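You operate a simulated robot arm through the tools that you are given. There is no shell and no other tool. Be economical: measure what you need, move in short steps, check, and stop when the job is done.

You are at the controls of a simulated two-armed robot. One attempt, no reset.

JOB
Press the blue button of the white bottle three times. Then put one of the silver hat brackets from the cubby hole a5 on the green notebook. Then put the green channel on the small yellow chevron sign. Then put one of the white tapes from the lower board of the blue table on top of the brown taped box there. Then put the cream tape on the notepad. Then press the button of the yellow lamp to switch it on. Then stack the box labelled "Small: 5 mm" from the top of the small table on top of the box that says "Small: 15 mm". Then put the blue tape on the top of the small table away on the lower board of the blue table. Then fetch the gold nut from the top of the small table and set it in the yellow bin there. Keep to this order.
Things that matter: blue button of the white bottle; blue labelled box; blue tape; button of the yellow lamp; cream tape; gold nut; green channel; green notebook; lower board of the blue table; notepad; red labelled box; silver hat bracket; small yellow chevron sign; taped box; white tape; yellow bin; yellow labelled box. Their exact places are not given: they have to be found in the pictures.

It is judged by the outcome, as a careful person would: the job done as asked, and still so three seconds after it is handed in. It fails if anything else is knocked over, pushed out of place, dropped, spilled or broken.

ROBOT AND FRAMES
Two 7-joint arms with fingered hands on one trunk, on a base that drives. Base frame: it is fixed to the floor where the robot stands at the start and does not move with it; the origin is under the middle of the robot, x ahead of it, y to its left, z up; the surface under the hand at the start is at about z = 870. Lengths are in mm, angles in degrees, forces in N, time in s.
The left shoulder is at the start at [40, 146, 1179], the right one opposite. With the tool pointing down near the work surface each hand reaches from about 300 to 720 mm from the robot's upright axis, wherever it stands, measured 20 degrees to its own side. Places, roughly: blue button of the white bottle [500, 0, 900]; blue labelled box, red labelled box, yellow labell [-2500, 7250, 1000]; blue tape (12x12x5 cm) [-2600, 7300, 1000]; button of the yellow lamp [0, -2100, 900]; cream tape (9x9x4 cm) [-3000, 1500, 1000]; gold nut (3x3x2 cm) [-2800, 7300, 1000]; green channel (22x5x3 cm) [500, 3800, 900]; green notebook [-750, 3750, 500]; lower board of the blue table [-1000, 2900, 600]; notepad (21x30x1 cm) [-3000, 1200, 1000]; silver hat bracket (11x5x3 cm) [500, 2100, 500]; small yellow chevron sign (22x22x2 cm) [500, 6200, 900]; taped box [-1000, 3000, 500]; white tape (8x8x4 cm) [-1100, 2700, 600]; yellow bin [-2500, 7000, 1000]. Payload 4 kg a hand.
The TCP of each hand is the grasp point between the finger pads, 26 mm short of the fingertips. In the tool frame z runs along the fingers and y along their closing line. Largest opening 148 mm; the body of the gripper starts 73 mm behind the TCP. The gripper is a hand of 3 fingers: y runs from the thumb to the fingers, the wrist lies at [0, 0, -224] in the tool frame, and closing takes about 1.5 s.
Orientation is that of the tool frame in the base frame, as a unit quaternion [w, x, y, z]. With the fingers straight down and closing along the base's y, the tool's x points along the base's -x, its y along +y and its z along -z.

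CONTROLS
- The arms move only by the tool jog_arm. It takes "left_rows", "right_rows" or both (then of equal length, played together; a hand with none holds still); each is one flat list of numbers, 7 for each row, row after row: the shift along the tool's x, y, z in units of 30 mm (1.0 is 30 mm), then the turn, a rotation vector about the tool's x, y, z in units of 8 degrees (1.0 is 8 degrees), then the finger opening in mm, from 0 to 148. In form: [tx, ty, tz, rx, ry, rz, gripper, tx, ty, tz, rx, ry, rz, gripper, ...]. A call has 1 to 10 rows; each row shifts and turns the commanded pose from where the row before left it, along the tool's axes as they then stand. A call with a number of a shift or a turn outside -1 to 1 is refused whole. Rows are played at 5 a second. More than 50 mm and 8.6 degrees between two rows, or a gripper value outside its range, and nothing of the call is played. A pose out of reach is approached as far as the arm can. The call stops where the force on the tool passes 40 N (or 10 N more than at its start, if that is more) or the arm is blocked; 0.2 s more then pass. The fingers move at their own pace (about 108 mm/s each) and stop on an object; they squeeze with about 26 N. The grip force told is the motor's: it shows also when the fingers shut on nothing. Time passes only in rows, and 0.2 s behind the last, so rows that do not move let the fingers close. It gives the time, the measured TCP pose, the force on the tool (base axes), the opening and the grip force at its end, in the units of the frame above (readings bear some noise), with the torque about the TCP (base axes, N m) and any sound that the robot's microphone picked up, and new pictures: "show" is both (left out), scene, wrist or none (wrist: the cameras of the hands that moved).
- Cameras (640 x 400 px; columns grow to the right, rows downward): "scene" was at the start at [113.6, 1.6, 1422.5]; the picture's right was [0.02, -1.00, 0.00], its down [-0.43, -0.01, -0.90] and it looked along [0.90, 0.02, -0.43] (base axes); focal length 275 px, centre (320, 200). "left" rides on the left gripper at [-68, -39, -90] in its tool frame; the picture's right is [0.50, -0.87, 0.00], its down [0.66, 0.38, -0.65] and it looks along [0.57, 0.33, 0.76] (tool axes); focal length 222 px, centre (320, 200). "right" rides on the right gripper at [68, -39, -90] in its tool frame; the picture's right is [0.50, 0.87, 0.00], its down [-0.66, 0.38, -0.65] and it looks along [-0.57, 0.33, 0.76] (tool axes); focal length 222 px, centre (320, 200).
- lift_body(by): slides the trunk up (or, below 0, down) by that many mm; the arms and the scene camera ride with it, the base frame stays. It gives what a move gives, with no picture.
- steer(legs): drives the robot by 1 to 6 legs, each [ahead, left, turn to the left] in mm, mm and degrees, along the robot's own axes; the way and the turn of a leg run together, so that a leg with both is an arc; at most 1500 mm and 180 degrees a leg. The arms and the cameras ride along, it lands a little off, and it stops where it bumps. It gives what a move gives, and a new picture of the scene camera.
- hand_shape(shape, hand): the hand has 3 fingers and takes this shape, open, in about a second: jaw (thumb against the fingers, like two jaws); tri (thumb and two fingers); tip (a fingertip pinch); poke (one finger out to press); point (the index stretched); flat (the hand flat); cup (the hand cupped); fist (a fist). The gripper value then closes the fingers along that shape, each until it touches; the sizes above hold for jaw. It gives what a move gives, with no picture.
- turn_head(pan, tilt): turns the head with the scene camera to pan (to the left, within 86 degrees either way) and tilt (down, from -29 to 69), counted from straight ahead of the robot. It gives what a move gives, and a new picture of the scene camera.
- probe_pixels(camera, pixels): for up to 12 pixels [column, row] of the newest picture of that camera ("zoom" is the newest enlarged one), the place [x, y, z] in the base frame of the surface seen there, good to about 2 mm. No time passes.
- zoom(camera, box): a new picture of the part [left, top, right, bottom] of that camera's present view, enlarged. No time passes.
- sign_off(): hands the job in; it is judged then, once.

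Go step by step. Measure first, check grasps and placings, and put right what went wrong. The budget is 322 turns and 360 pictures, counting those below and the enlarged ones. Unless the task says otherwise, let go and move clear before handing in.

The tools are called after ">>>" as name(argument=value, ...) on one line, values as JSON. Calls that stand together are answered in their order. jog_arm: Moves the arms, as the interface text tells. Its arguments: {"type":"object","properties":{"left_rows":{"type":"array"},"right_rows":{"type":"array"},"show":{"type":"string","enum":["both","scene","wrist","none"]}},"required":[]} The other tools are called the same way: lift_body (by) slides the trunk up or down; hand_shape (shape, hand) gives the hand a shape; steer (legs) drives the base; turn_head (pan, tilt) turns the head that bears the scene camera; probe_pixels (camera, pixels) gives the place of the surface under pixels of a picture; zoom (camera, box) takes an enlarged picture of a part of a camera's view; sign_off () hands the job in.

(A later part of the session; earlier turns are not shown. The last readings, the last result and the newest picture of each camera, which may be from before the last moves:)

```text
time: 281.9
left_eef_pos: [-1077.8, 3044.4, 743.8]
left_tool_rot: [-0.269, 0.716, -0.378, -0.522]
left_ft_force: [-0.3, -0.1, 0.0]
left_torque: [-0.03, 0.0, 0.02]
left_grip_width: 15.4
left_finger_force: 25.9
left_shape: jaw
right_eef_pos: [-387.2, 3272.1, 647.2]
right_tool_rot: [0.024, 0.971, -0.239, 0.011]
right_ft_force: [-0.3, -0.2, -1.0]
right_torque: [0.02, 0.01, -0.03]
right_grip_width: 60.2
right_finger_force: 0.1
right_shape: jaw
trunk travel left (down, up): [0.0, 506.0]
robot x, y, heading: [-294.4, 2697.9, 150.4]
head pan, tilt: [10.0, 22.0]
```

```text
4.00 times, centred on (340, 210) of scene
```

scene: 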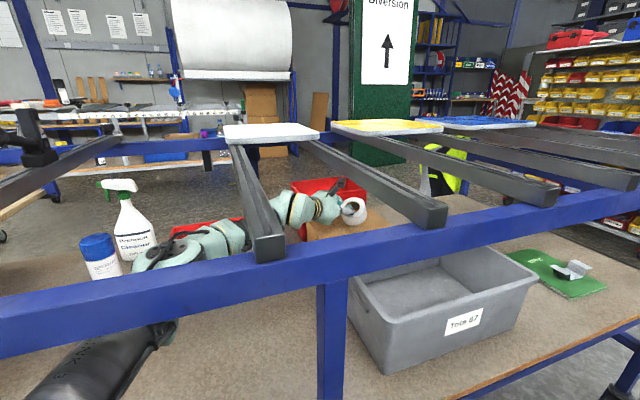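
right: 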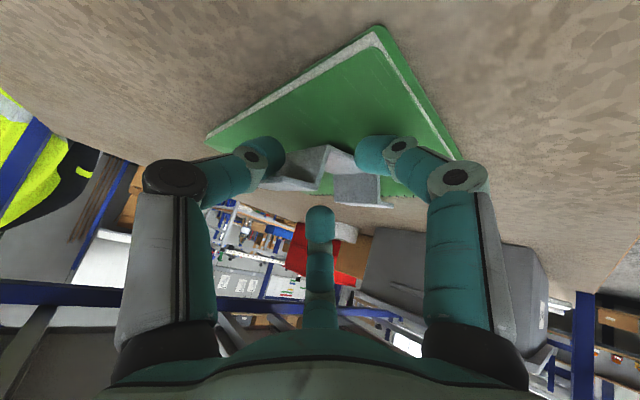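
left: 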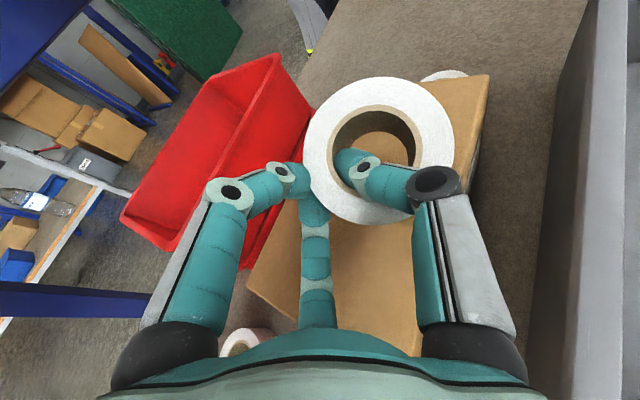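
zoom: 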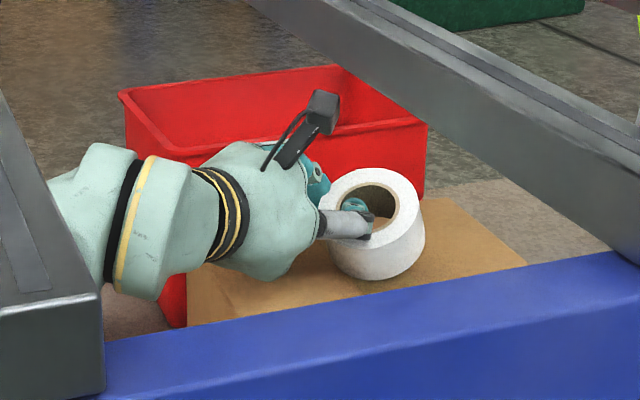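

Close to the surface. I go on in 3 mm steps.

>>> jog_arm(left_rows=[0.1, 0, 0.033, 0, 0, 0, 0, 0.1, 0, 0.033, 0, 0, 0, 0], show="none")

>>> jog_arm(left_rows=[0.1, 0, 0.033, 0, 0, 0, 0, 0, 0, 0, 0, 0, 0, 0], show="none")

```text
time: 282.4
left_eef_pos: [-1078.9, 3046.5, 738.6]
left_tool_rot: [-0.269, 0.715, -0.375, -0.525]
left_ft_force: [-1.4, 0.5, 3.9]
left_torque: [0.07, -0.07, 0.02]
left_grip_width: 15.7
left_finger_force: 25.8
left_shape: jaw
right_eef_pos: [-386.3, 3271.2, 647.4]
right_tool_rot: [0.025, 0.971, -0.238, 0.011]
right_ft_force: [0.3, -0.8, 0.0]
right_torque: [0.0, -0.03, -0.02]
right_grip_width: 60.3
right_finger_force: 0.0
right_shape: jaw
trunk travel left (down, up): [0.0, 506.0]
robot x, y, heading: [-293.7, 2699.7, 150.4]
head pan, tilt: [10.0, 22.0]
```

```text
time: 283.1
left_eef_pos: [-1077.8, 3044.3, 738.1]
left_tool_rot: [-0.269, 0.714, -0.375, -0.526]
left_ft_force: [-3.7, -1.8, 13.0]
left_torque: [0.23, -0.19, 0.08]
left_grip_width: 14.9
left_finger_force: 26.1
left_shape: jaw
right_eef_pos: [-386.2, 3271.6, 649.6]
right_tool_rot: [0.025, 0.971, -0.239, 0.01]
right_ft_force: [0.2, 0.1, 0.2]
right_torque: [0.0, -0.01, -0.01]
right_grip_width: 60.2
right_finger_force: 0.0
right_shape: jaw
trunk travel left (down, up): [0.0, 506.0]
robot x, y, heading: [-292.6, 2702.2, 150.5]
head pan, tilt: [10.0, 22.0]
```

Contact at 13 N. I open gently to let the tape settle flat.

>>> jog_arm(left_rows=[-0.05, 0, -0.02, 0, 0, 0, 18, 0, 0, 0, 0, 0, 0, 24, 0, 0, 0, 0, 0, 0, 32, 0, 0, 0, 0, 0, 0, 40, 0, 0, 0, 0, 0, 0, 42], show="wrist")

>>> zoom(camera="scene", box=[260, 160, 420, 260])

```text
time: 284.2
left_eef_pos: [-1076.7, 3044.5, 735.1]
left_tool_rot: [-0.269, 0.716, -0.378, -0.522]
left_ft_force: [0.7, 0.0, 2.4]
left_torque: [-0.08, 0.01, 0.05]
left_grip_width: 41.1
left_finger_force: 0.1
left_shape: jaw
right_eef_pos: [-386.6, 3271.6, 647.2]
right_tool_rot: [0.026, 0.971, -0.239, 0.011]
right_ft_force: [0.6, 0.0, 0.5]
right_torque: [0.01, -0.01, 0.01]
right_grip_width: 60.4
right_finger_force: 0.1
right_shape: jaw
trunk travel left (down, up): [0.0, 506.0]
robot x, y, heading: [-291.3, 2702.8, 150.5]
head pan, tilt: [10.0, 22.0]
```

left: 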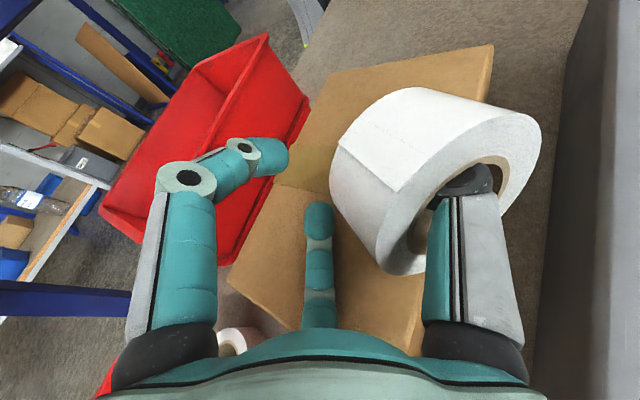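

```text
4.00 times, centred on (340, 210) of scene
```

zoom: 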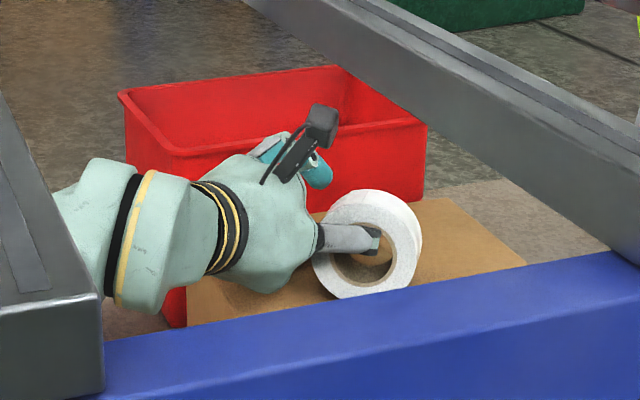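

The tape tipped onto its edge, hooked on the thumb. I pinch it again before it can roll, and look.

>>> jog_arm(left_rows=[0, 0, 0, 0, 0, 0, 30, 0, 0, 0, 0, 0, 0, 20, 0, 0, 0, 0, 0, 0, 8, 0, 0, 0, 0, 0, 0, 0, 0, 0, 0, 0, 0, 0, 0, 0, 0, 0, 0, 0, 0, 0], show="wrist")

>>> zoom(camera="scene", box=[260, 160, 420, 260])

```text
time: 285.6
left_eef_pos: [-1077.6, 3045.8, 734.5]
left_tool_rot: [-0.27, 0.715, -0.377, -0.523]
left_ft_force: [0.7, -1.2, 0.3]
left_torque: [0.01, 0.02, 0.01]
left_grip_width: 0.0
left_finger_force: 25.8
left_shape: jaw
right_eef_pos: [-386.8, 3273.0, 646.8]
right_tool_rot: [0.024, 0.971, -0.24, 0.011]
right_ft_force: [-0.2, 0.4, -0.6]
right_torque: [-0.03, 0.0, -0.02]
right_grip_width: 60.1
right_finger_force: 0.1
right_shape: jaw
trunk travel left (down, up): [0.0, 506.0]
robot x, y, heading: [-294.4, 2704.0, 150.3]
head pan, tilt: [10.0, 22.0]
```

left: 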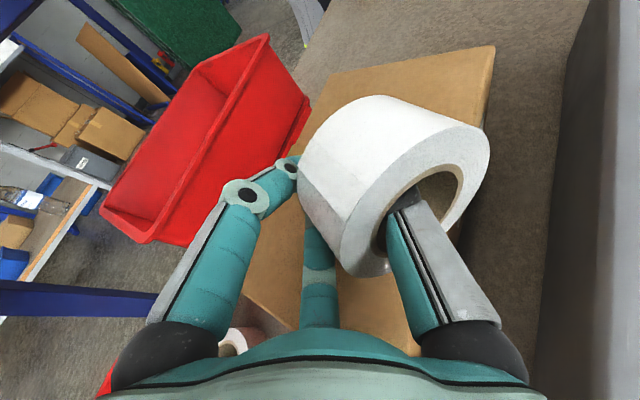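

```text
4.00 times, centred on (340, 210) of scene
```

zoom: 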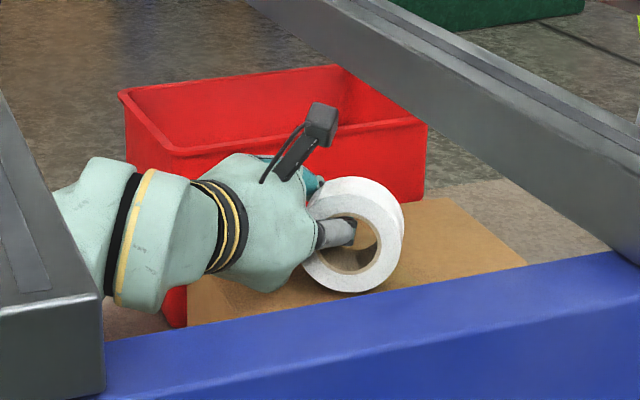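

The ring now hangs around the thumb with its axis sideways. I probe its position on the box.

>>> probe_pixels(camera="zoom", pixels=[[350, 280], [350, 200], [390, 235], [320, 265], [355, 290], [375, 185], [400, 200], [300, 280], [500, 265], [410, 205], [230, 260], [345, 235]])

>>> probe_pixels(camera="left", pixels=[[370, 110], [320, 150], [430, 120], [440, 200], [360, 210], [480, 150], [350, 250], [400, 190], [470, 200]])

```text
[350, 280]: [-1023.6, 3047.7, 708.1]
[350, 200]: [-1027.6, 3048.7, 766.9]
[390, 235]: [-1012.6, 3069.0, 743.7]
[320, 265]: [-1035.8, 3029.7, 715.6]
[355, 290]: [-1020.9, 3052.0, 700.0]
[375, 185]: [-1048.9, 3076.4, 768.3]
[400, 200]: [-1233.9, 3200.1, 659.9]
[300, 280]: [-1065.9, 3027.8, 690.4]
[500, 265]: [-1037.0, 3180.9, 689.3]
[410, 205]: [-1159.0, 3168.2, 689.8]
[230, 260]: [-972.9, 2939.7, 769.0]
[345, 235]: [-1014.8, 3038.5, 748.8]
```

```text
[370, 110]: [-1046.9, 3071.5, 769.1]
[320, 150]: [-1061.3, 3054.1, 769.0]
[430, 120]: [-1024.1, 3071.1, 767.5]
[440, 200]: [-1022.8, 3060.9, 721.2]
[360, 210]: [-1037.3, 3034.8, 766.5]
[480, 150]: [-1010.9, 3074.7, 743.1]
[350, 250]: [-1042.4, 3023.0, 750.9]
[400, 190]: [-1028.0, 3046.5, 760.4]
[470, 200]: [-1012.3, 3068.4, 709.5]
```

The ring stands on edge, centre about (-1041,3061), its near face toward the hand; tipping it forward would lay it right on the box's middle. I open and draw the thumb straight back out of the hole.

>>> jog_arm(left_rows=[0, 0, 0, 0, 0, 0, 20, 0, 0, 0, 0, 0, 0, 36, 0, 0, 0, 0, 0, 0, 36], show="wrist")

>>> zoom(camera="scene", box=[260, 160, 420, 260])

```text
time: 286.4
left_eef_pos: [-1077.4, 3044.4, 735.6]
left_tool_rot: [-0.269, 0.715, -0.377, -0.523]
left_ft_force: [-0.5, -0.7, -0.9]
left_torque: [0.01, 0.01, -0.02]
left_grip_width: 35.4
left_finger_force: 0.0
left_shape: jaw
right_eef_pos: [-387.1, 3272.4, 647.2]
right_tool_rot: [0.024, 0.971, -0.239, 0.011]
right_ft_force: [0.4, 0.1, 0.2]
right_torque: [0.02, 0.01, 0.03]
right_grip_width: 60.2
right_finger_force: 0.0
right_shape: jaw
trunk travel left (down, up): [0.0, 506.0]
robot x, y, heading: [-293.1, 2704.5, 150.5]
head pan, tilt: [10.0, 22.0]
```

left: 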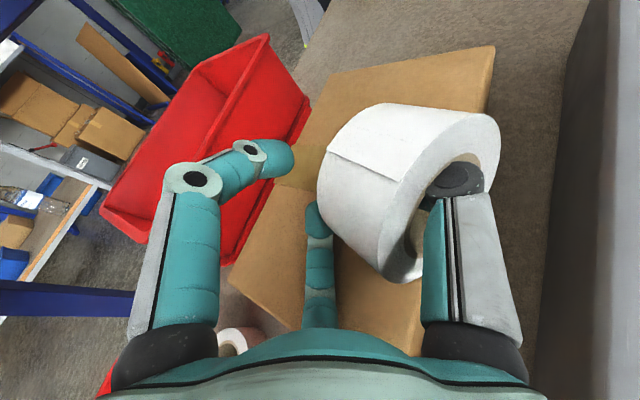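

```text
4.00 times, centred on (340, 210) of scene
```

zoom: 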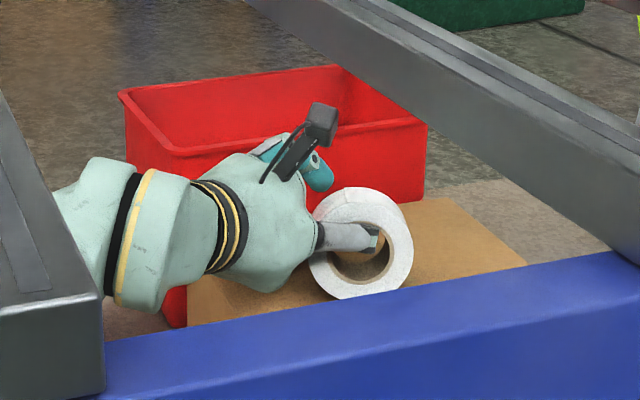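

The thumb's last link enters the near face of the ring, so I withdraw along the ring's axis, back and a bit right, in small steps.

>>> jog_arm(left_rows=[0.14, -0.21, -0.44, 0, 0, 0, 36, 0.14, -0.21, -0.44, 0, 0, 0, 36, 0.14, -0.21, -0.44, 0, 0, 0, 36], show="wrist")

>>> zoom(camera="scene", box=[260, 160, 420, 260])

```text
time: 287.2
left_eef_pos: [-1038.9, 3021.8, 734.8]
left_tool_rot: [-0.269, 0.716, -0.377, -0.523]
left_ft_force: [-0.3, 0.6, 0.0]
left_torque: [-0.03, 0.02, 0.02]
left_grip_width: 35.3
left_finger_force: 0.1
left_shape: jaw
right_eef_pos: [-387.1, 3270.8, 647.6]
right_tool_rot: [0.024, 0.971, -0.238, 0.011]
right_ft_force: [-0.6, 0.0, -0.2]
right_torque: [0.01, 0.0, -0.02]
right_grip_width: 60.4
right_finger_force: 0.1
right_shape: jaw
trunk travel left (down, up): [0.0, 506.0]
robot x, y, heading: [-295.9, 2700.5, 150.4]
head pan, tilt: [10.0, 22.0]
```

left: 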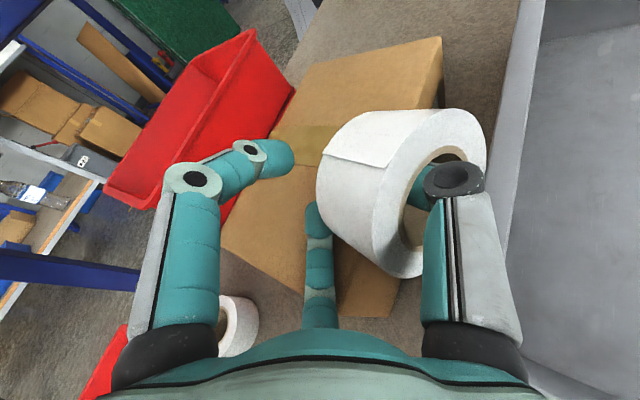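

```text
4.00 times, centred on (340, 210) of scene
```

zoom: 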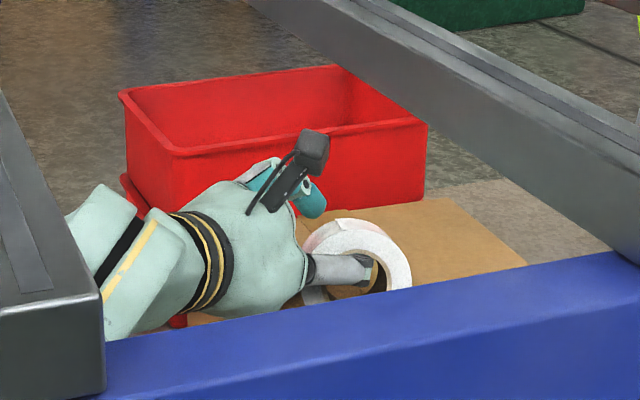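

The ring was dragged along toward the box edge. I reverse at once and push it back inward, past its earlier place.

>>> jog_arm(left_rows=[-0.14, 0.21, 0.44, 0, 0, 0, 36, -0.14, 0.21, 0.44, 0, 0, 0, 36, -0.14, 0.21, 0.44, 0, 0, 0, 36, -0.14, 0.21, 0.44, 0, 0, 0, 36], show="wrist")

>>> zoom(camera="scene", box=[260, 160, 420, 260])

>>> probe_pixels(camera="zoom", pixels=[[350, 285], [385, 210], [410, 240], [345, 200], [320, 265], [365, 295], [380, 260], [355, 240]])

```text
time: 288.2
left_eef_pos: [-1090.5, 3055.8, 735.3]
left_tool_rot: [-0.269, 0.715, -0.377, -0.523]
left_ft_force: [-0.9, -0.1, 0.5]
left_torque: [-0.01, 0.03, 0.01]
left_grip_width: 35.9
left_finger_force: 0.1
left_shape: jaw
right_eef_pos: [-386.7, 3271.5, 646.9]
right_tool_rot: [0.026, 0.971, -0.239, 0.012]
right_ft_force: [0.0, 0.6, 1.0]
right_torque: [0.01, -0.02, -0.01]
right_grip_width: 60.2
right_finger_force: 0.1
right_shape: jaw
trunk travel left (down, up): [0.0, 506.0]
robot x, y, heading: [-293.9, 2702.8, 150.4]
head pan, tilt: [10.0, 22.0]
```

left: 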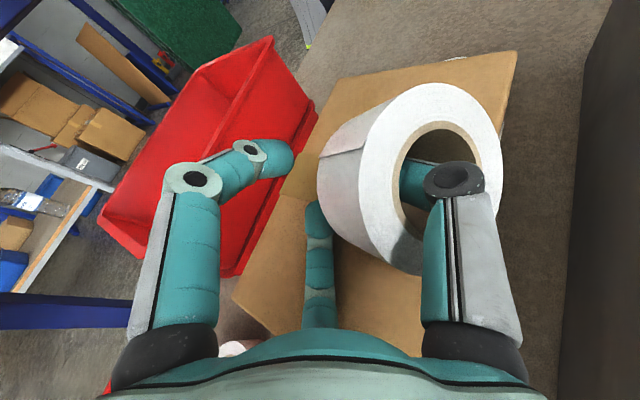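

```text
4.00 times, centred on (340, 210) of scene
```

zoom: 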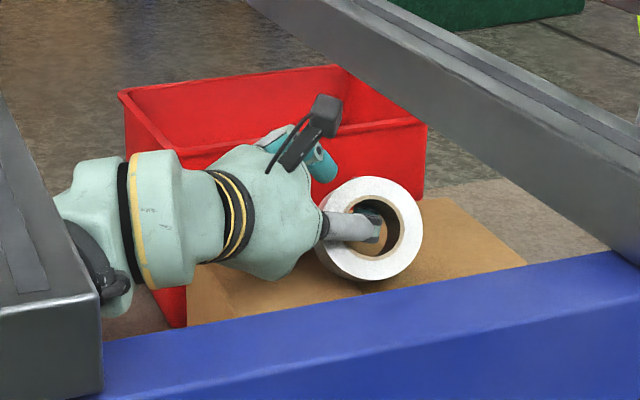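

```text
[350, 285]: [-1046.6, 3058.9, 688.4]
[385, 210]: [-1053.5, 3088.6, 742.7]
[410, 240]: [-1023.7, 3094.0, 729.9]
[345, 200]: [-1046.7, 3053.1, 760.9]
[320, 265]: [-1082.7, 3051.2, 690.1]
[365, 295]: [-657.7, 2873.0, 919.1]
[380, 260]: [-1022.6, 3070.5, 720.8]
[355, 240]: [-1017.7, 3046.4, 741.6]
```

The ring is back on the box and already leaning the right way, near face upward. I keep pushing forward 45 mm to lay it over.

>>> jog_arm(left_rows=[-0.16, 0.2, 0.44, 0, 0, 0, 36, -0.16, 0.2, 0.44, 0, 0, 0, 36, -0.16, 0.2, 0.44, 0, 0, 0, 36], show="wrist")

>>> zoom(camera="scene", box=[260, 160, 420, 260])

```text
time: 289.1
left_eef_pos: [-1097.4, 3058.9, 735.9]
left_tool_rot: [-0.269, 0.715, -0.376, -0.524]
left_ft_force: [0.3, -0.8, 0.8]
left_torque: [0.0, -0.01, 0.02]
left_grip_width: 35.8
left_finger_force: 0.1
left_shape: jaw
left hand out of reach, approached as far as the arm can: row 1, 2, 3
right_eef_pos: [-387.0, 3272.9, 647.7]
right_tool_rot: [0.025, 0.971, -0.239, 0.011]
right_ft_force: [0.2, -0.1, 0.5]
right_torque: [0.0, 0.0, -0.02]
right_grip_width: 60.2
right_finger_force: 0.0
right_shape: jaw
trunk travel left (down, up): [0.0, 506.0]
robot x, y, heading: [-296.5, 2697.4, 150.4]
head pan, tilt: [10.0, 22.0]
```

left: 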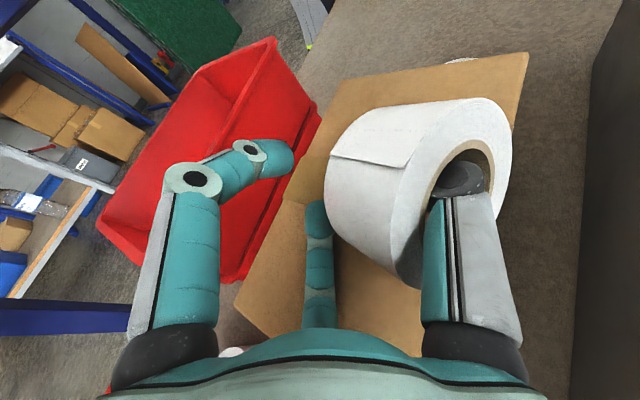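

```text
4.00 times, centred on (340, 210) of scene
```

zoom: 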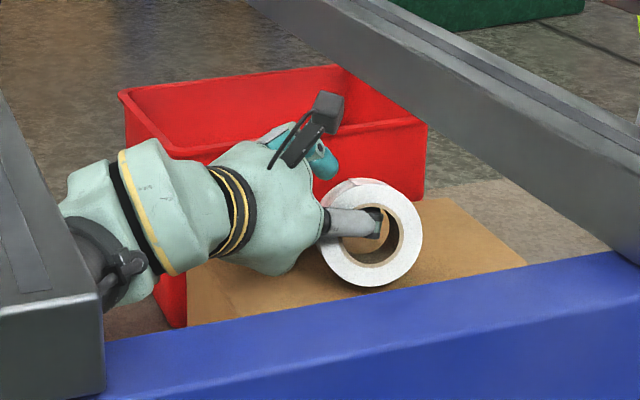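

The arm is at its reach end. I raise the hand about 14 mm so the knuckle bears on the ring's upper part, then push forward with the base.

>>> jog_arm(left_rows=[-0.2, 0, -0.1, 0, 0, 0, 36, -0.24, 0, -0.1, 0, 0, 0, 36], show="none")

>>> steer(legs=[[35, 0, 0]])

>>> jog_arm(left_rows=[0, 0, 0, 0, 0, 0, 36], show="wrist")

>>> zoom(camera="scene", box=[240, 160, 400, 260])

```text
time: 289.6
left_eef_pos: [-1096.7, 3056.8, 751.3]
left_tool_rot: [-0.269, 0.715, -0.377, -0.523]
left_ft_force: [-0.1, 0.1, -0.4]
left_torque: [-0.02, 0.0, 0.0]
left_grip_width: 35.8
left_finger_force: 0.0
left_shape: jaw
right_eef_pos: [-386.1, 3272.5, 646.1]
right_tool_rot: [0.025, 0.971, -0.24, 0.011]
right_ft_force: [0.1, -0.4, 0.7]
right_torque: [0.0, 0.0, -0.02]
right_grip_width: 60.1
right_finger_force: 0.1
right_shape: jaw
trunk travel left (down, up): [0.0, 506.0]
robot x, y, heading: [-293.9, 2698.2, 150.4]
head pan, tilt: [10.0, 22.0]
```

```text
time: 290.5
left_eef_pos: [-1125.1, 3074.4, 748.5]
left_tool_rot: [-0.27, 0.715, -0.377, -0.523]
left_ft_force: [1.0, -0.4, -1.0]
left_torque: [-0.02, 0.02, -0.01]
left_grip_width: 35.9
left_finger_force: 0.1
left_shape: jaw
right_eef_pos: [-415.1, 3289.1, 647.0]
right_tool_rot: [0.025, 0.971, -0.239, 0.012]
right_ft_force: [0.2, 0.4, -0.9]
right_torque: [0.0, -0.01, -0.01]
right_grip_width: 60.2
right_finger_force: 0.0
right_shape: jaw
trunk travel left (down, up): [0.0, 506.0]
robot x, y, heading: [-319.6, 2715.1, 150.5]
head pan, tilt: [10.0, 22.0]
```

scene: 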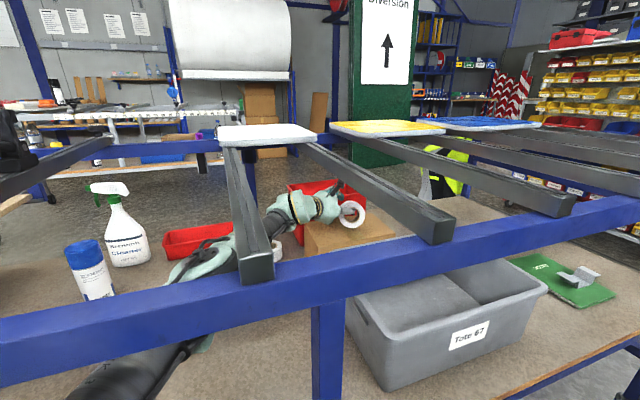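

```text
time: 290.9
left_eef_pos: [-1125.1, 3073.0, 750.0]
left_tool_rot: [-0.269, 0.716, -0.377, -0.523]
left_ft_force: [-0.6, 0.2, 0.0]
left_torque: [0.0, 0.01, -0.01]
left_grip_width: 35.6
left_finger_force: 0.1
left_shape: jaw
right_eef_pos: [-415.6, 3288.0, 647.9]
right_tool_rot: [0.024, 0.971, -0.239, 0.012]
right_ft_force: [-0.7, 0.8, -0.1]
right_torque: [0.0, -0.01, 0.04]
right_grip_width: 59.9
right_finger_force: 0.0
right_shape: jaw
trunk travel left (down, up): [0.0, 506.0]
robot x, y, heading: [-320.8, 2720.5, 150.3]
head pan, tilt: [10.0, 22.0]
```

left: 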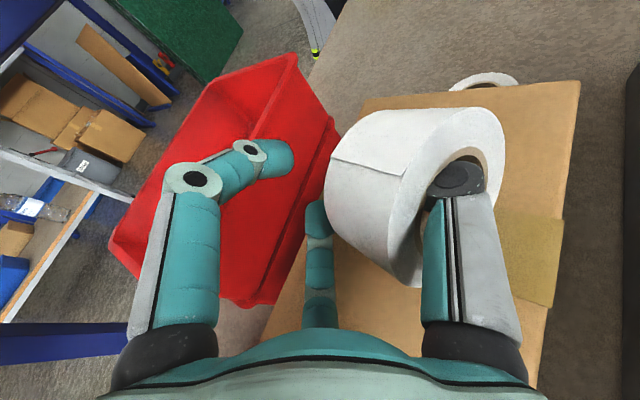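

```text
4.00 times, centred on (320, 210) of scene
```

zoom: 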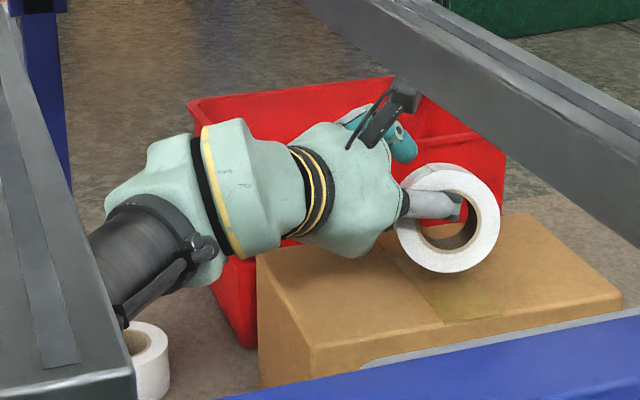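

The ring now hangs from the thumb. I probe where it is over the box.

>>> probe_pixels(camera="zoom", pixels=[[450, 265], [480, 190], [410, 240], [490, 240], [440, 175], [450, 275], [600, 290], [530, 220], [275, 265], [440, 320]])

```text
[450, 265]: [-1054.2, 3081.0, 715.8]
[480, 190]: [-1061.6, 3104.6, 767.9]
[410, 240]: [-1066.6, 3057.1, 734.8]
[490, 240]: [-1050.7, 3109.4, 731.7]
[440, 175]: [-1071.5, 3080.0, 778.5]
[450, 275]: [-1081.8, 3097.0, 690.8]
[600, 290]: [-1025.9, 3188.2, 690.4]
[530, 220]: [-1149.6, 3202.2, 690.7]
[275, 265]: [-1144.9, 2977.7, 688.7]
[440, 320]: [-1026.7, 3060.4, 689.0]
```

The ring hangs leaning forward about 15°, its lower edge ~15 mm above the box. I move back 25 mm, lower until it touches, then I'll push forward to lay it over.

>>> jog_arm(left_rows=[0.12, -0.18, -0.37, 0, 0, 0, 36, 0.12, -0.18, -0.37, 0, 0, 0, 36, 0.28, 0, 0.09, 0, 0, 0, 36, 0.28, 0, 0.09, 0, 0, 0, 36], show="none")

>>> steer(legs=[[30, 0, 0]])

>>> zoom(camera="scene", box=[240, 160, 400, 260])

>>> jog_arm(left_rows=[0, 0, 0, 0, 0, 0, 36], show="wrist")

```text
time: 291.9
left_eef_pos: [-1104.2, 3060.9, 734.4]
left_tool_rot: [-0.269, 0.716, -0.377, -0.523]
left_ft_force: [0.9, -1.5, 2.0]
left_torque: [-0.13, -0.04, 0.0]
left_grip_width: 35.5
left_finger_force: 0.1
left_shape: jaw
right_eef_pos: [-416.0, 3287.7, 647.2]
right_tool_rot: [0.024, 0.971, -0.239, 0.011]
right_ft_force: [0.1, 0.1, 0.0]
right_torque: [-0.01, -0.01, -0.01]
right_grip_width: 60.2
right_finger_force: 0.1
right_shape: jaw
trunk travel left (down, up): [0.0, 506.0]
robot x, y, heading: [-320.3, 2718.3, 150.4]
head pan, tilt: [10.0, 22.0]
```

```text
time: 292.7
left_eef_pos: [-1130.1, 3075.6, 733.7]
left_tool_rot: [-0.268, 0.716, -0.376, -0.524]
left_ft_force: [0.4, -0.5, 2.8]
left_torque: [-0.22, -0.08, 0.04]
left_grip_width: 35.4
left_finger_force: 0.0
left_shape: jaw
right_eef_pos: [-440.8, 3303.4, 647.1]
right_tool_rot: [0.024, 0.971, -0.239, 0.011]
right_ft_force: [-0.8, 0.4, 0.5]
right_torque: [0.0, -0.02, 0.01]
right_grip_width: 60.0
right_finger_force: 0.1
right_shape: jaw
trunk travel left (down, up): [0.0, 506.0]
robot x, y, heading: [-347.8, 2733.9, 150.5]
head pan, tilt: [10.0, 22.0]
```

scene: 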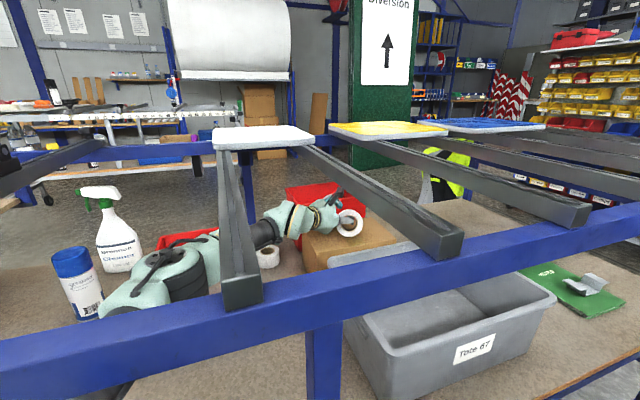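

```text
4.00 times, centred on (320, 210) of scene
```

zoom: 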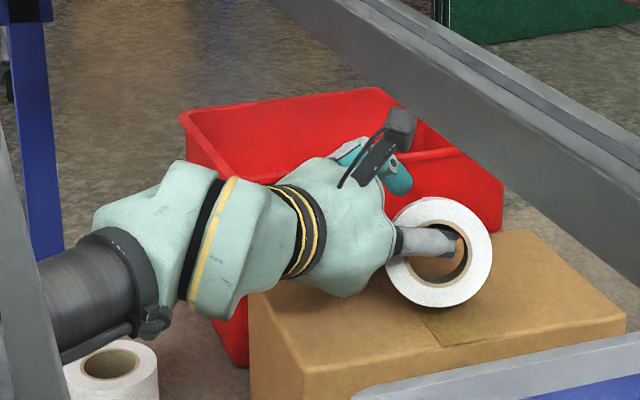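

```text
time: 293.1
left_eef_pos: [-1130.4, 3074.5, 734.3]
left_tool_rot: [-0.269, 0.715, -0.377, -0.523]
left_ft_force: [0.7, 0.8, 0.9]
left_torque: [-0.03, 0.02, -0.02]
left_grip_width: 35.5
left_finger_force: 0.0
left_shape: jaw
right_eef_pos: [-441.5, 3303.2, 646.8]
right_tool_rot: [0.024, 0.971, -0.239, 0.011]
right_ft_force: [0.2, 0.5, 0.1]
right_torque: [0.02, 0.03, 0.01]
right_grip_width: 60.1
right_finger_force: 0.1
right_shape: jaw
trunk travel left (down, up): [0.0, 506.0]
robot x, y, heading: [-348.9, 2731.8, 150.2]
head pan, tilt: [10.0, 22.0]
```

left: 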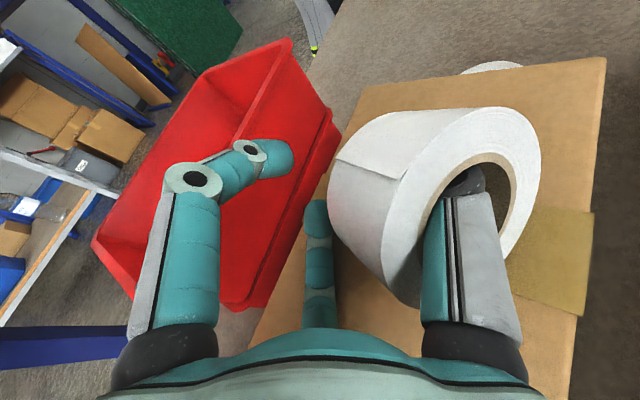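

It leans about 25°. I pitch the hand 12° steeper with the thumb in the hole, to carry the ring past its tipping point.

>>> jog_arm(left_rows=[0, 0, 0, 0, 0.75, 0, 36, 0, 0, 0, 0, 0.75, 0, 36], show="wrist")

>>> zoom(camera="scene", box=[240, 160, 400, 260])

```text
time: 293.7
left_eef_pos: [-1130.1, 3075.4, 732.9]
left_tool_rot: [-0.228, 0.766, -0.404, -0.445]
left_ft_force: [-0.6, -0.7, 0.1]
left_torque: [0.02, -0.01, 0.0]
left_grip_width: 35.6
left_finger_force: 0.0
left_shape: jaw
right_eef_pos: [-441.9, 3303.8, 647.6]
right_tool_rot: [0.026, 0.971, -0.239, 0.011]
right_ft_force: [-0.1, -0.3, -0.2]
right_torque: [-0.01, 0.01, 0.0]
right_grip_width: 60.1
right_finger_force: 0.1
right_shape: jaw
trunk travel left (down, up): [0.0, 506.0]
robot x, y, heading: [-347.5, 2732.7, 150.2]
head pan, tilt: [10.0, 22.0]
```

left: 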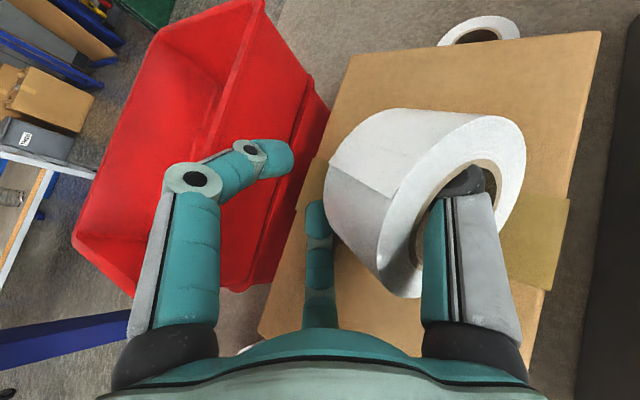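

```text
4.00 times, centred on (320, 210) of scene
```

zoom: 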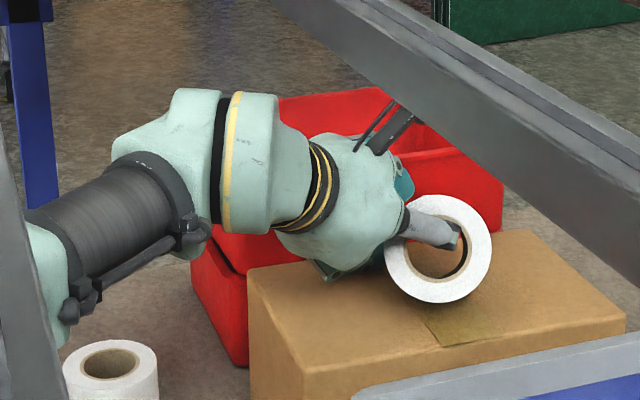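

I measure the ring's lean now.

>>> probe_pixels(camera="zoom", pixels=[[435, 295], [440, 202], [480, 225], [400, 260], [475, 270], [395, 280], [440, 298], [455, 190]])

```text
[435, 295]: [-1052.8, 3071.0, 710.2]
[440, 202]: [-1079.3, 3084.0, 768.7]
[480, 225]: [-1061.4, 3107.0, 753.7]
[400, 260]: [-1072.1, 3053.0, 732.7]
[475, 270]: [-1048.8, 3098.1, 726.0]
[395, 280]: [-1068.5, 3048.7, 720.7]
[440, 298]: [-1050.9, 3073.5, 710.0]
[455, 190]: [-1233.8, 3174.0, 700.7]
```

It leans 26.6°, just short of its 28° balance point. I pitch 6° more.

>>> jog_arm(left_rows=[0, 0, 0, 0, 0.75, 0, 36, 0, 0, 0, 0, 0, 0, 36], show="none")

>>> zoom(camera="scene", box=[240, 160, 400, 260])

>>> probe_pixels(camera="zoom", pixels=[[435, 295], [440, 205], [480, 225], [475, 270], [440, 298]])

```text
time: 294.3
left_eef_pos: [-1135.6, 3063.5, 724.6]
left_tool_rot: [-0.211, 0.791, -0.41, -0.402]
left_ft_force: [-0.1, 0.5, 7.1]
left_torque: [-0.19, 0.02, 0.03]
left_grip_width: 34.7
left_finger_force: 0.1
left_shape: jaw
right_eef_pos: [-447.6, 3297.6, 650.2]
right_tool_rot: [0.019, 0.971, -0.239, 0.014]
right_ft_force: [0.0, 0.3, 0.1]
right_torque: [-0.03, -0.02, -0.01]
right_grip_width: 59.9
right_finger_force: 0.1
right_shape: jaw
trunk travel left (down, up): [0.0, 506.0]
robot x, y, heading: [-345.0, 2731.4, 150.6]
head pan, tilt: [10.0, 22.0]
```

```text
4.00 times, centred on (320, 210) of scene
```

zoom: 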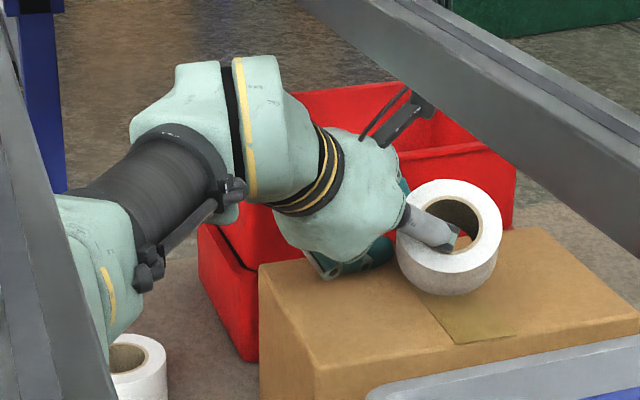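

```text
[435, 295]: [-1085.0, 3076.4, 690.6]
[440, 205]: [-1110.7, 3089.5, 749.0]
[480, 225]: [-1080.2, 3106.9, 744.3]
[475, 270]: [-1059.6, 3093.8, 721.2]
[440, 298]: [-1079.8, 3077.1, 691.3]
```

The ring's near face now points well upward. I withdraw the thumb along its axis, back and up, in small steps.

>>> jog_arm(left_rows=[-0.087, -0.13, -0.41, 0, 0, 0, 36, -0.087, -0.13, -0.41, 0, 0, 0, 36], show="none")

>>> zoom(camera="scene", box=[240, 160, 400, 260])

```text
time: 294.9
left_eef_pos: [-1108.1, 3084.1, 708.5]
left_tool_rot: [-0.207, 0.79, -0.423, -0.393]
left_ft_force: [-10.9, -13.6, 76.4]
left_torque: [-1.34, -0.12, -0.29]
left_grip_width: 33.0
left_finger_force: 0.1
left_shape: jaw
right_eef_pos: [-435.1, 3310.8, 644.3]
right_tool_rot: [0.026, 0.97, -0.242, 0.013]
right_ft_force: [-0.3, -0.3, -0.3]
right_torque: [0.0, 0.01, 0.0]
right_grip_width: 60.1
right_finger_force: 0.0
right_shape: jaw
trunk travel left (down, up): [0.0, 506.0]
robot x, y, heading: [-342.1, 2735.2, 150.2]
head pan, tilt: [10.0, 22.0]
stopped in row 2 (left hand): the force on the tool passed its limit at 52 N (the readings are from after the stop); the commanded pose is now the measured one
```

```text
4.00 times, centred on (320, 210) of scene
```

zoom: 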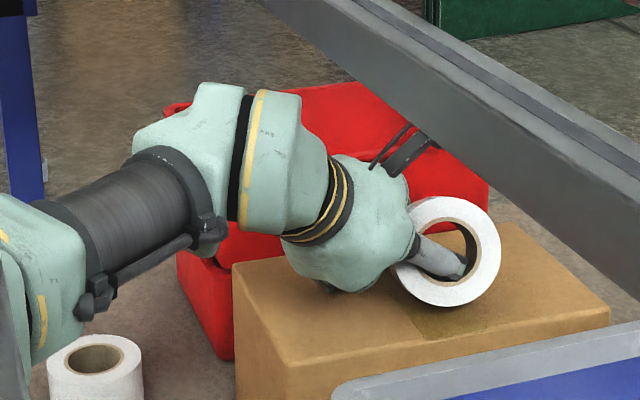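

The hand was pressed onto the box because the arm hit the rail. I relieve it by flattening the pitch again.

>>> jog_arm(left_rows=[-0.15, 0, -0.1, 0, -0.6, 0, 36, -0.15, 0, -0.1, 0, -0.6, 0, 36], show="wrist")

>>> zoom(camera="scene", box=[240, 160, 400, 260])

```text
time: 295.2
left_eef_pos: [-1108.0, 3085.3, 709.0]
left_tool_rot: [-0.207, 0.786, -0.423, -0.402]
left_ft_force: [-8.7, -12.6, 65.8]
left_torque: [-1.68, -0.28, -0.28]
left_grip_width: 31.9
left_finger_force: 0.1
left_shape: jaw
right_eef_pos: [-433.8, 3310.5, 647.5]
right_tool_rot: [0.025, 0.97, -0.243, 0.014]
right_ft_force: [-0.4, -0.4, -0.2]
right_torque: [0.01, 0.01, 0.0]
right_grip_width: 60.1
right_finger_force: 0.0
right_shape: jaw
trunk travel left (down, up): [0.0, 506.0]
robot x, y, heading: [-339.1, 2742.1, 150.1]
head pan, tilt: [10.0, 22.0]
stopped in row 1 (left hand): the force on the tool passed its limit at 97 N (the readings are from after the stop); the commanded pose is now the measured one
```

left: 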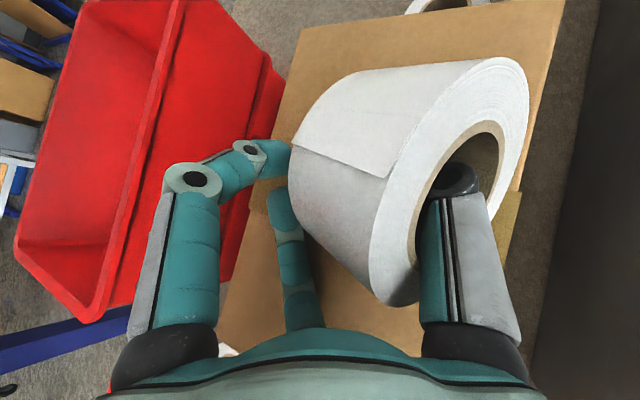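

```text
4.00 times, centred on (320, 210) of scene
```

zoom: 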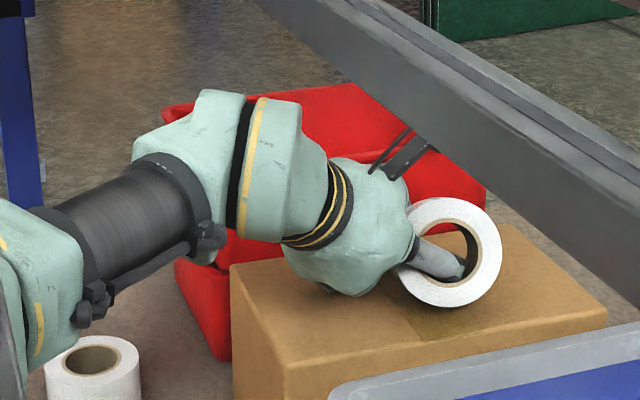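

The lower finger presses on the box (66 N). I raise straight up in small steps.

>>> jog_arm(left_rows=[-0.2, 0, -0.15, 0, 0, 0, 36, -0.2, 0, -0.15, 0, 0, 0, 36, -0.2, 0, -0.15, 0, 0, 0, 36], show="none")

>>> turn_head(pan=35, tilt=25)

```text
time: 296.0
left_eef_pos: [-1102.7, 3085.9, 708.7]
left_tool_rot: [-0.208, 0.79, -0.426, -0.388]
left_ft_force: [-12.3, 1.1, 45.7]
left_torque: [-0.37, 0.5, -0.06]
left_grip_width: 31.6
left_finger_force: 0.0
left_shape: jaw
right_eef_pos: [-433.6, 3309.5, 645.0]
right_tool_rot: [0.025, 0.97, -0.242, 0.015]
right_ft_force: [0.1, 0.7, 0.0]
right_torque: [-0.03, -0.02, 0.01]
right_grip_width: 60.1
right_finger_force: 0.0
right_shape: jaw
trunk travel left (down, up): [0.0, 506.0]
robot x, y, heading: [-343.0, 2737.4, 150.1]
head pan, tilt: [10.0, 22.0]
```

```text
time: 296.9
left_eef_pos: [-1101.4, 3084.6, 707.9]
left_tool_rot: [-0.208, 0.791, -0.426, -0.388]
left_ft_force: [-9.2, -3.3, 50.1]
left_torque: [-0.53, 0.39, 0.0]
left_grip_width: 31.7
left_finger_force: 0.1
left_shape: jaw
right_eef_pos: [-434.1, 3310.1, 644.3]
right_tool_rot: [0.024, 0.97, -0.241, 0.015]
right_ft_force: [0.4, 0.8, 0.4]
right_torque: [0.0, -0.02, 0.01]
right_grip_width: 60.1
right_finger_force: 0.1
right_shape: jaw
trunk travel left (down, up): [0.0, 506.0]
robot x, y, heading: [-343.0, 2739.6, 150.1]
head pan, tilt: [35.0, 25.0]
```

scene: 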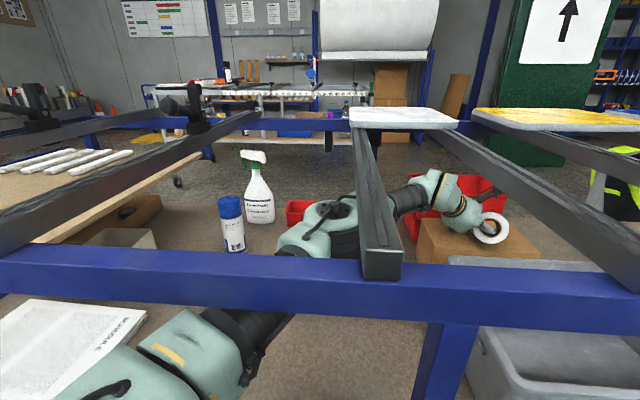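

I probe the elbow and wrist relative to slat and rail to find where it jams.

>>> probe_pixels(camera="scene", pixels=[[330, 205], [345, 215], [315, 225], [300, 245], [355, 205], [410, 195], [440, 180], [455, 185], [425, 175], [240, 315], [270, 315], [375, 200]])

>>> zoom(camera="scene", box=[250, 140, 530, 290])

```text
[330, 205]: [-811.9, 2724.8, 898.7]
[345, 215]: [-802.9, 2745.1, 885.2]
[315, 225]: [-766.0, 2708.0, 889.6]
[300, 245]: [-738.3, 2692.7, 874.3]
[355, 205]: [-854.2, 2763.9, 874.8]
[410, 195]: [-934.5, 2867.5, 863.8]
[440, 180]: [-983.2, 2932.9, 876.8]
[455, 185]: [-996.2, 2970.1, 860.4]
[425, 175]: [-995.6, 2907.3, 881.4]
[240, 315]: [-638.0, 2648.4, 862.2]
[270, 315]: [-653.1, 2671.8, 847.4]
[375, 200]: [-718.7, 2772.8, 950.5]
```

```text
2.29 times, centred on (390, 215) of scene
```

zoom: 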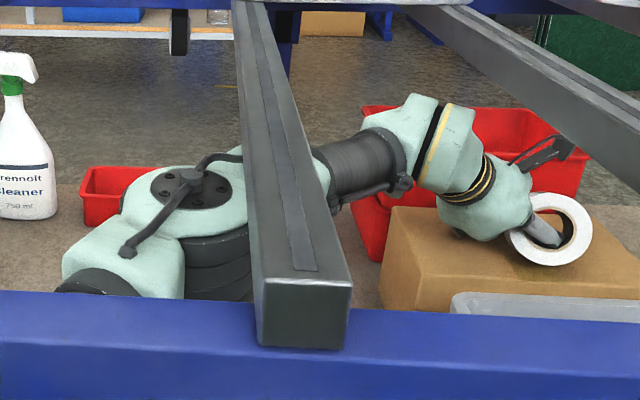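

The hand's camera arm seems wedged under the next slat. I flatten the pitch without lifting.

>>> jog_arm(left_rows=[0, 0, 0, 0, -0.3, 0, 36, 0, 0, 0, 0, -0.4, 0, 36, -0.05, 0, -0.05, 0, -0.5, 0, 36], show="none")

>>> zoom(camera="scene", box=[250, 140, 530, 290])

```text
time: 297.2
left_eef_pos: [-1103.2, 3087.6, 708.2]
left_tool_rot: [-0.209, 0.786, -0.427, -0.396]
left_ft_force: [-10.2, -10.9, 75.0]
left_torque: [-1.99, 0.14, -0.25]
left_grip_width: 31.8
left_finger_force: 0.2
left_shape: jaw
right_eef_pos: [-433.0, 3310.4, 648.8]
right_tool_rot: [0.023, 0.97, -0.243, 0.013]
right_ft_force: [-0.4, 0.8, 0.0]
right_torque: [-0.02, 0.01, 0.01]
right_grip_width: 60.1
right_finger_force: 0.0
right_shape: jaw
trunk travel left (down, up): [0.0, 506.0]
robot x, y, heading: [-343.7, 2734.7, 149.8]
head pan, tilt: [35.0, 25.0]
stopped in row 1 (left hand): the force on the tool passed its limit at 67 N (the readings are from after the stop); the commanded pose is now the measured one
```

```text
2.29 times, centred on (390, 215) of scene
```

zoom: 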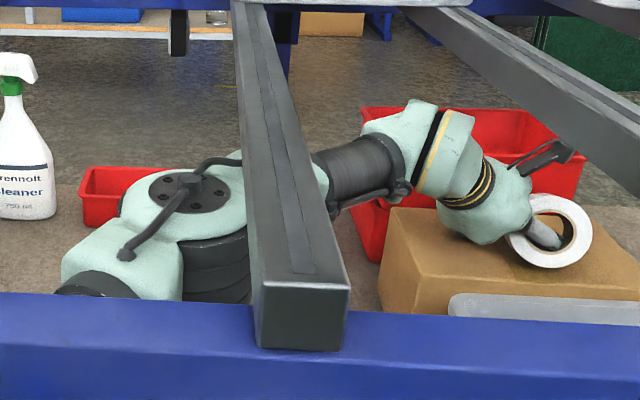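

Lifting is blocked by the elbow under a slat and the low finger presses the box. I roll the hand a little so that finger comes off the box.

>>> jog_arm(left_rows=[0, 0, 0, 0, 0, 0.5, 36, 0, 0, 0, 0, 0, 0.5, 36, 0, 0, 0, 0, 0, 0.5, 36], show="wrist")

>>> zoom(camera="scene", box=[250, 140, 530, 290])

```text
time: 297.8
left_eef_pos: [-1101.3, 3091.8, 710.0]
left_tool_rot: [-0.193, 0.758, -0.467, -0.412]
left_ft_force: [-9.5, -8.4, 60.2]
left_torque: [-0.16, -1.0, -0.25]
left_grip_width: 32.5
left_finger_force: 0.2
left_shape: jaw
right_eef_pos: [-432.7, 3309.8, 648.7]
right_tool_rot: [0.021, 0.969, -0.244, 0.013]
right_ft_force: [-0.5, -0.9, 0.9]
right_torque: [-0.01, -0.02, 0.01]
right_grip_width: 60.2
right_finger_force: 0.1
right_shape: jaw
trunk travel left (down, up): [0.0, 506.0]
robot x, y, heading: [-344.8, 2744.1, 149.8]
head pan, tilt: [35.0, 25.0]
stopped in row 2 (left hand): the force on the tool passed its limit at 89 N (the readings are from after the stop); the commanded pose is now the measured one
```

left: 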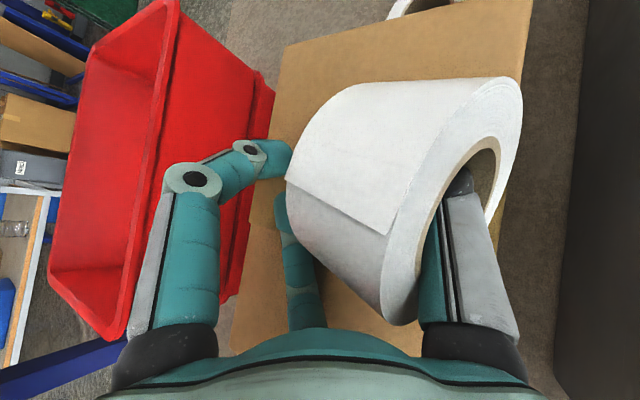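

```text
2.29 times, centred on (390, 215) of scene
```

zoom: 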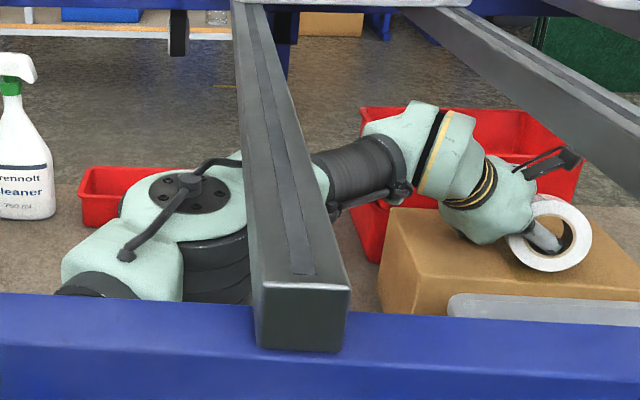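

I raise the trunk by 10 mm to lift the hand off the box; the rail leaves about 20 mm for the upper arm.

>>> lift_body(by=10)

>>> zoom(camera="scene", box=[250, 140, 530, 290])

```text
time: 298.1
left_eef_pos: [-1101.5, 3092.4, 711.4]
left_tool_rot: [-0.196, 0.756, -0.465, -0.416]
left_ft_force: [-7.7, -6.8, 51.0]
left_torque: [-0.2, -0.71, -0.19]
left_grip_width: 32.5
left_finger_force: 0.0
left_shape: jaw
right_eef_pos: [-430.8, 3310.8, 650.1]
right_tool_rot: [0.022, 0.97, -0.243, 0.012]
right_ft_force: [-0.4, 0.1, 1.0]
right_torque: [-0.01, -0.02, 0.01]
right_grip_width: 60.5
right_finger_force: 0.0
right_shape: jaw
trunk travel left (down, up): [-1.0, 505.0]
robot x, y, heading: [-343.2, 2741.3, 150.0]
head pan, tilt: [35.0, 25.0]
stopped: the force on the tool passed its limit at 85 N (the readings are from after the stop); the commanded pose is now the measured one
```

```text
2.29 times, centred on (390, 215) of scene
```

zoom: 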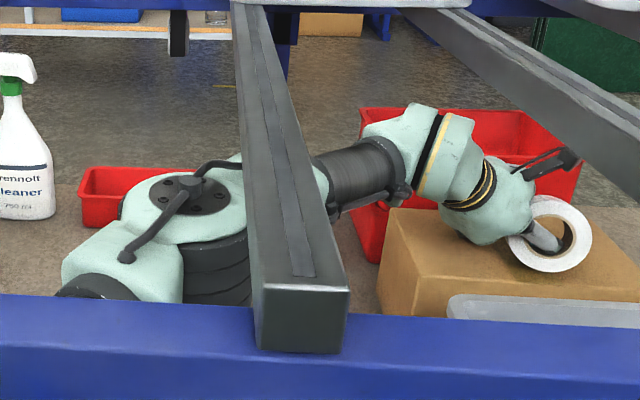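

Lifting with the elbow pinned only presses harder. I close the fingers instead, which curls the low finger up off the box.

>>> jog_arm(left_rows=[0, 0, 0, 0, 0, 0, 24, 0, 0, 0, 0, 0, 0, 12, 0, 0, 0, 0, 0, 0, 4, 0, 0, 0, 0, 0, 0, 0], show="wrist")

```text
time: 299.1
left_eef_pos: [-1099.8, 3093.0, 709.9]
left_tool_rot: [-0.194, 0.758, -0.468, -0.412]
left_ft_force: [-1.7, 6.6, 25.9]
left_torque: [0.24, -0.57, 0.19]
left_grip_width: 4.3
left_finger_force: 26.3
left_shape: jaw
right_eef_pos: [-433.0, 3309.4, 649.8]
right_tool_rot: [0.022, 0.969, -0.244, 0.014]
right_ft_force: [0.5, -0.3, -0.4]
right_torque: [-0.01, -0.01, -0.04]
right_grip_width: 60.1
right_finger_force: 0.0
right_shape: jaw
trunk travel left (down, up): [-1.0, 505.0]
robot x, y, heading: [-338.2, 2737.8, 149.9]
head pan, tilt: [35.0, 25.0]
```

left: 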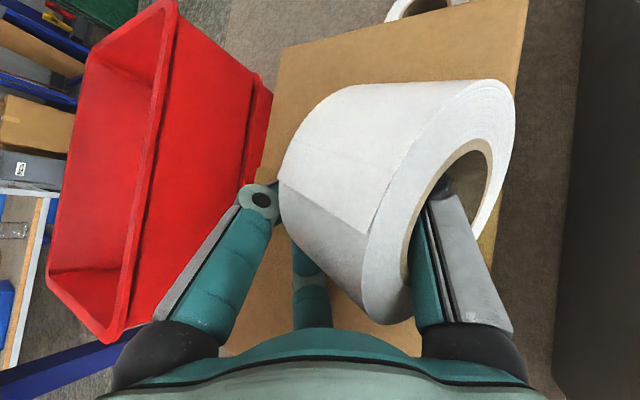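

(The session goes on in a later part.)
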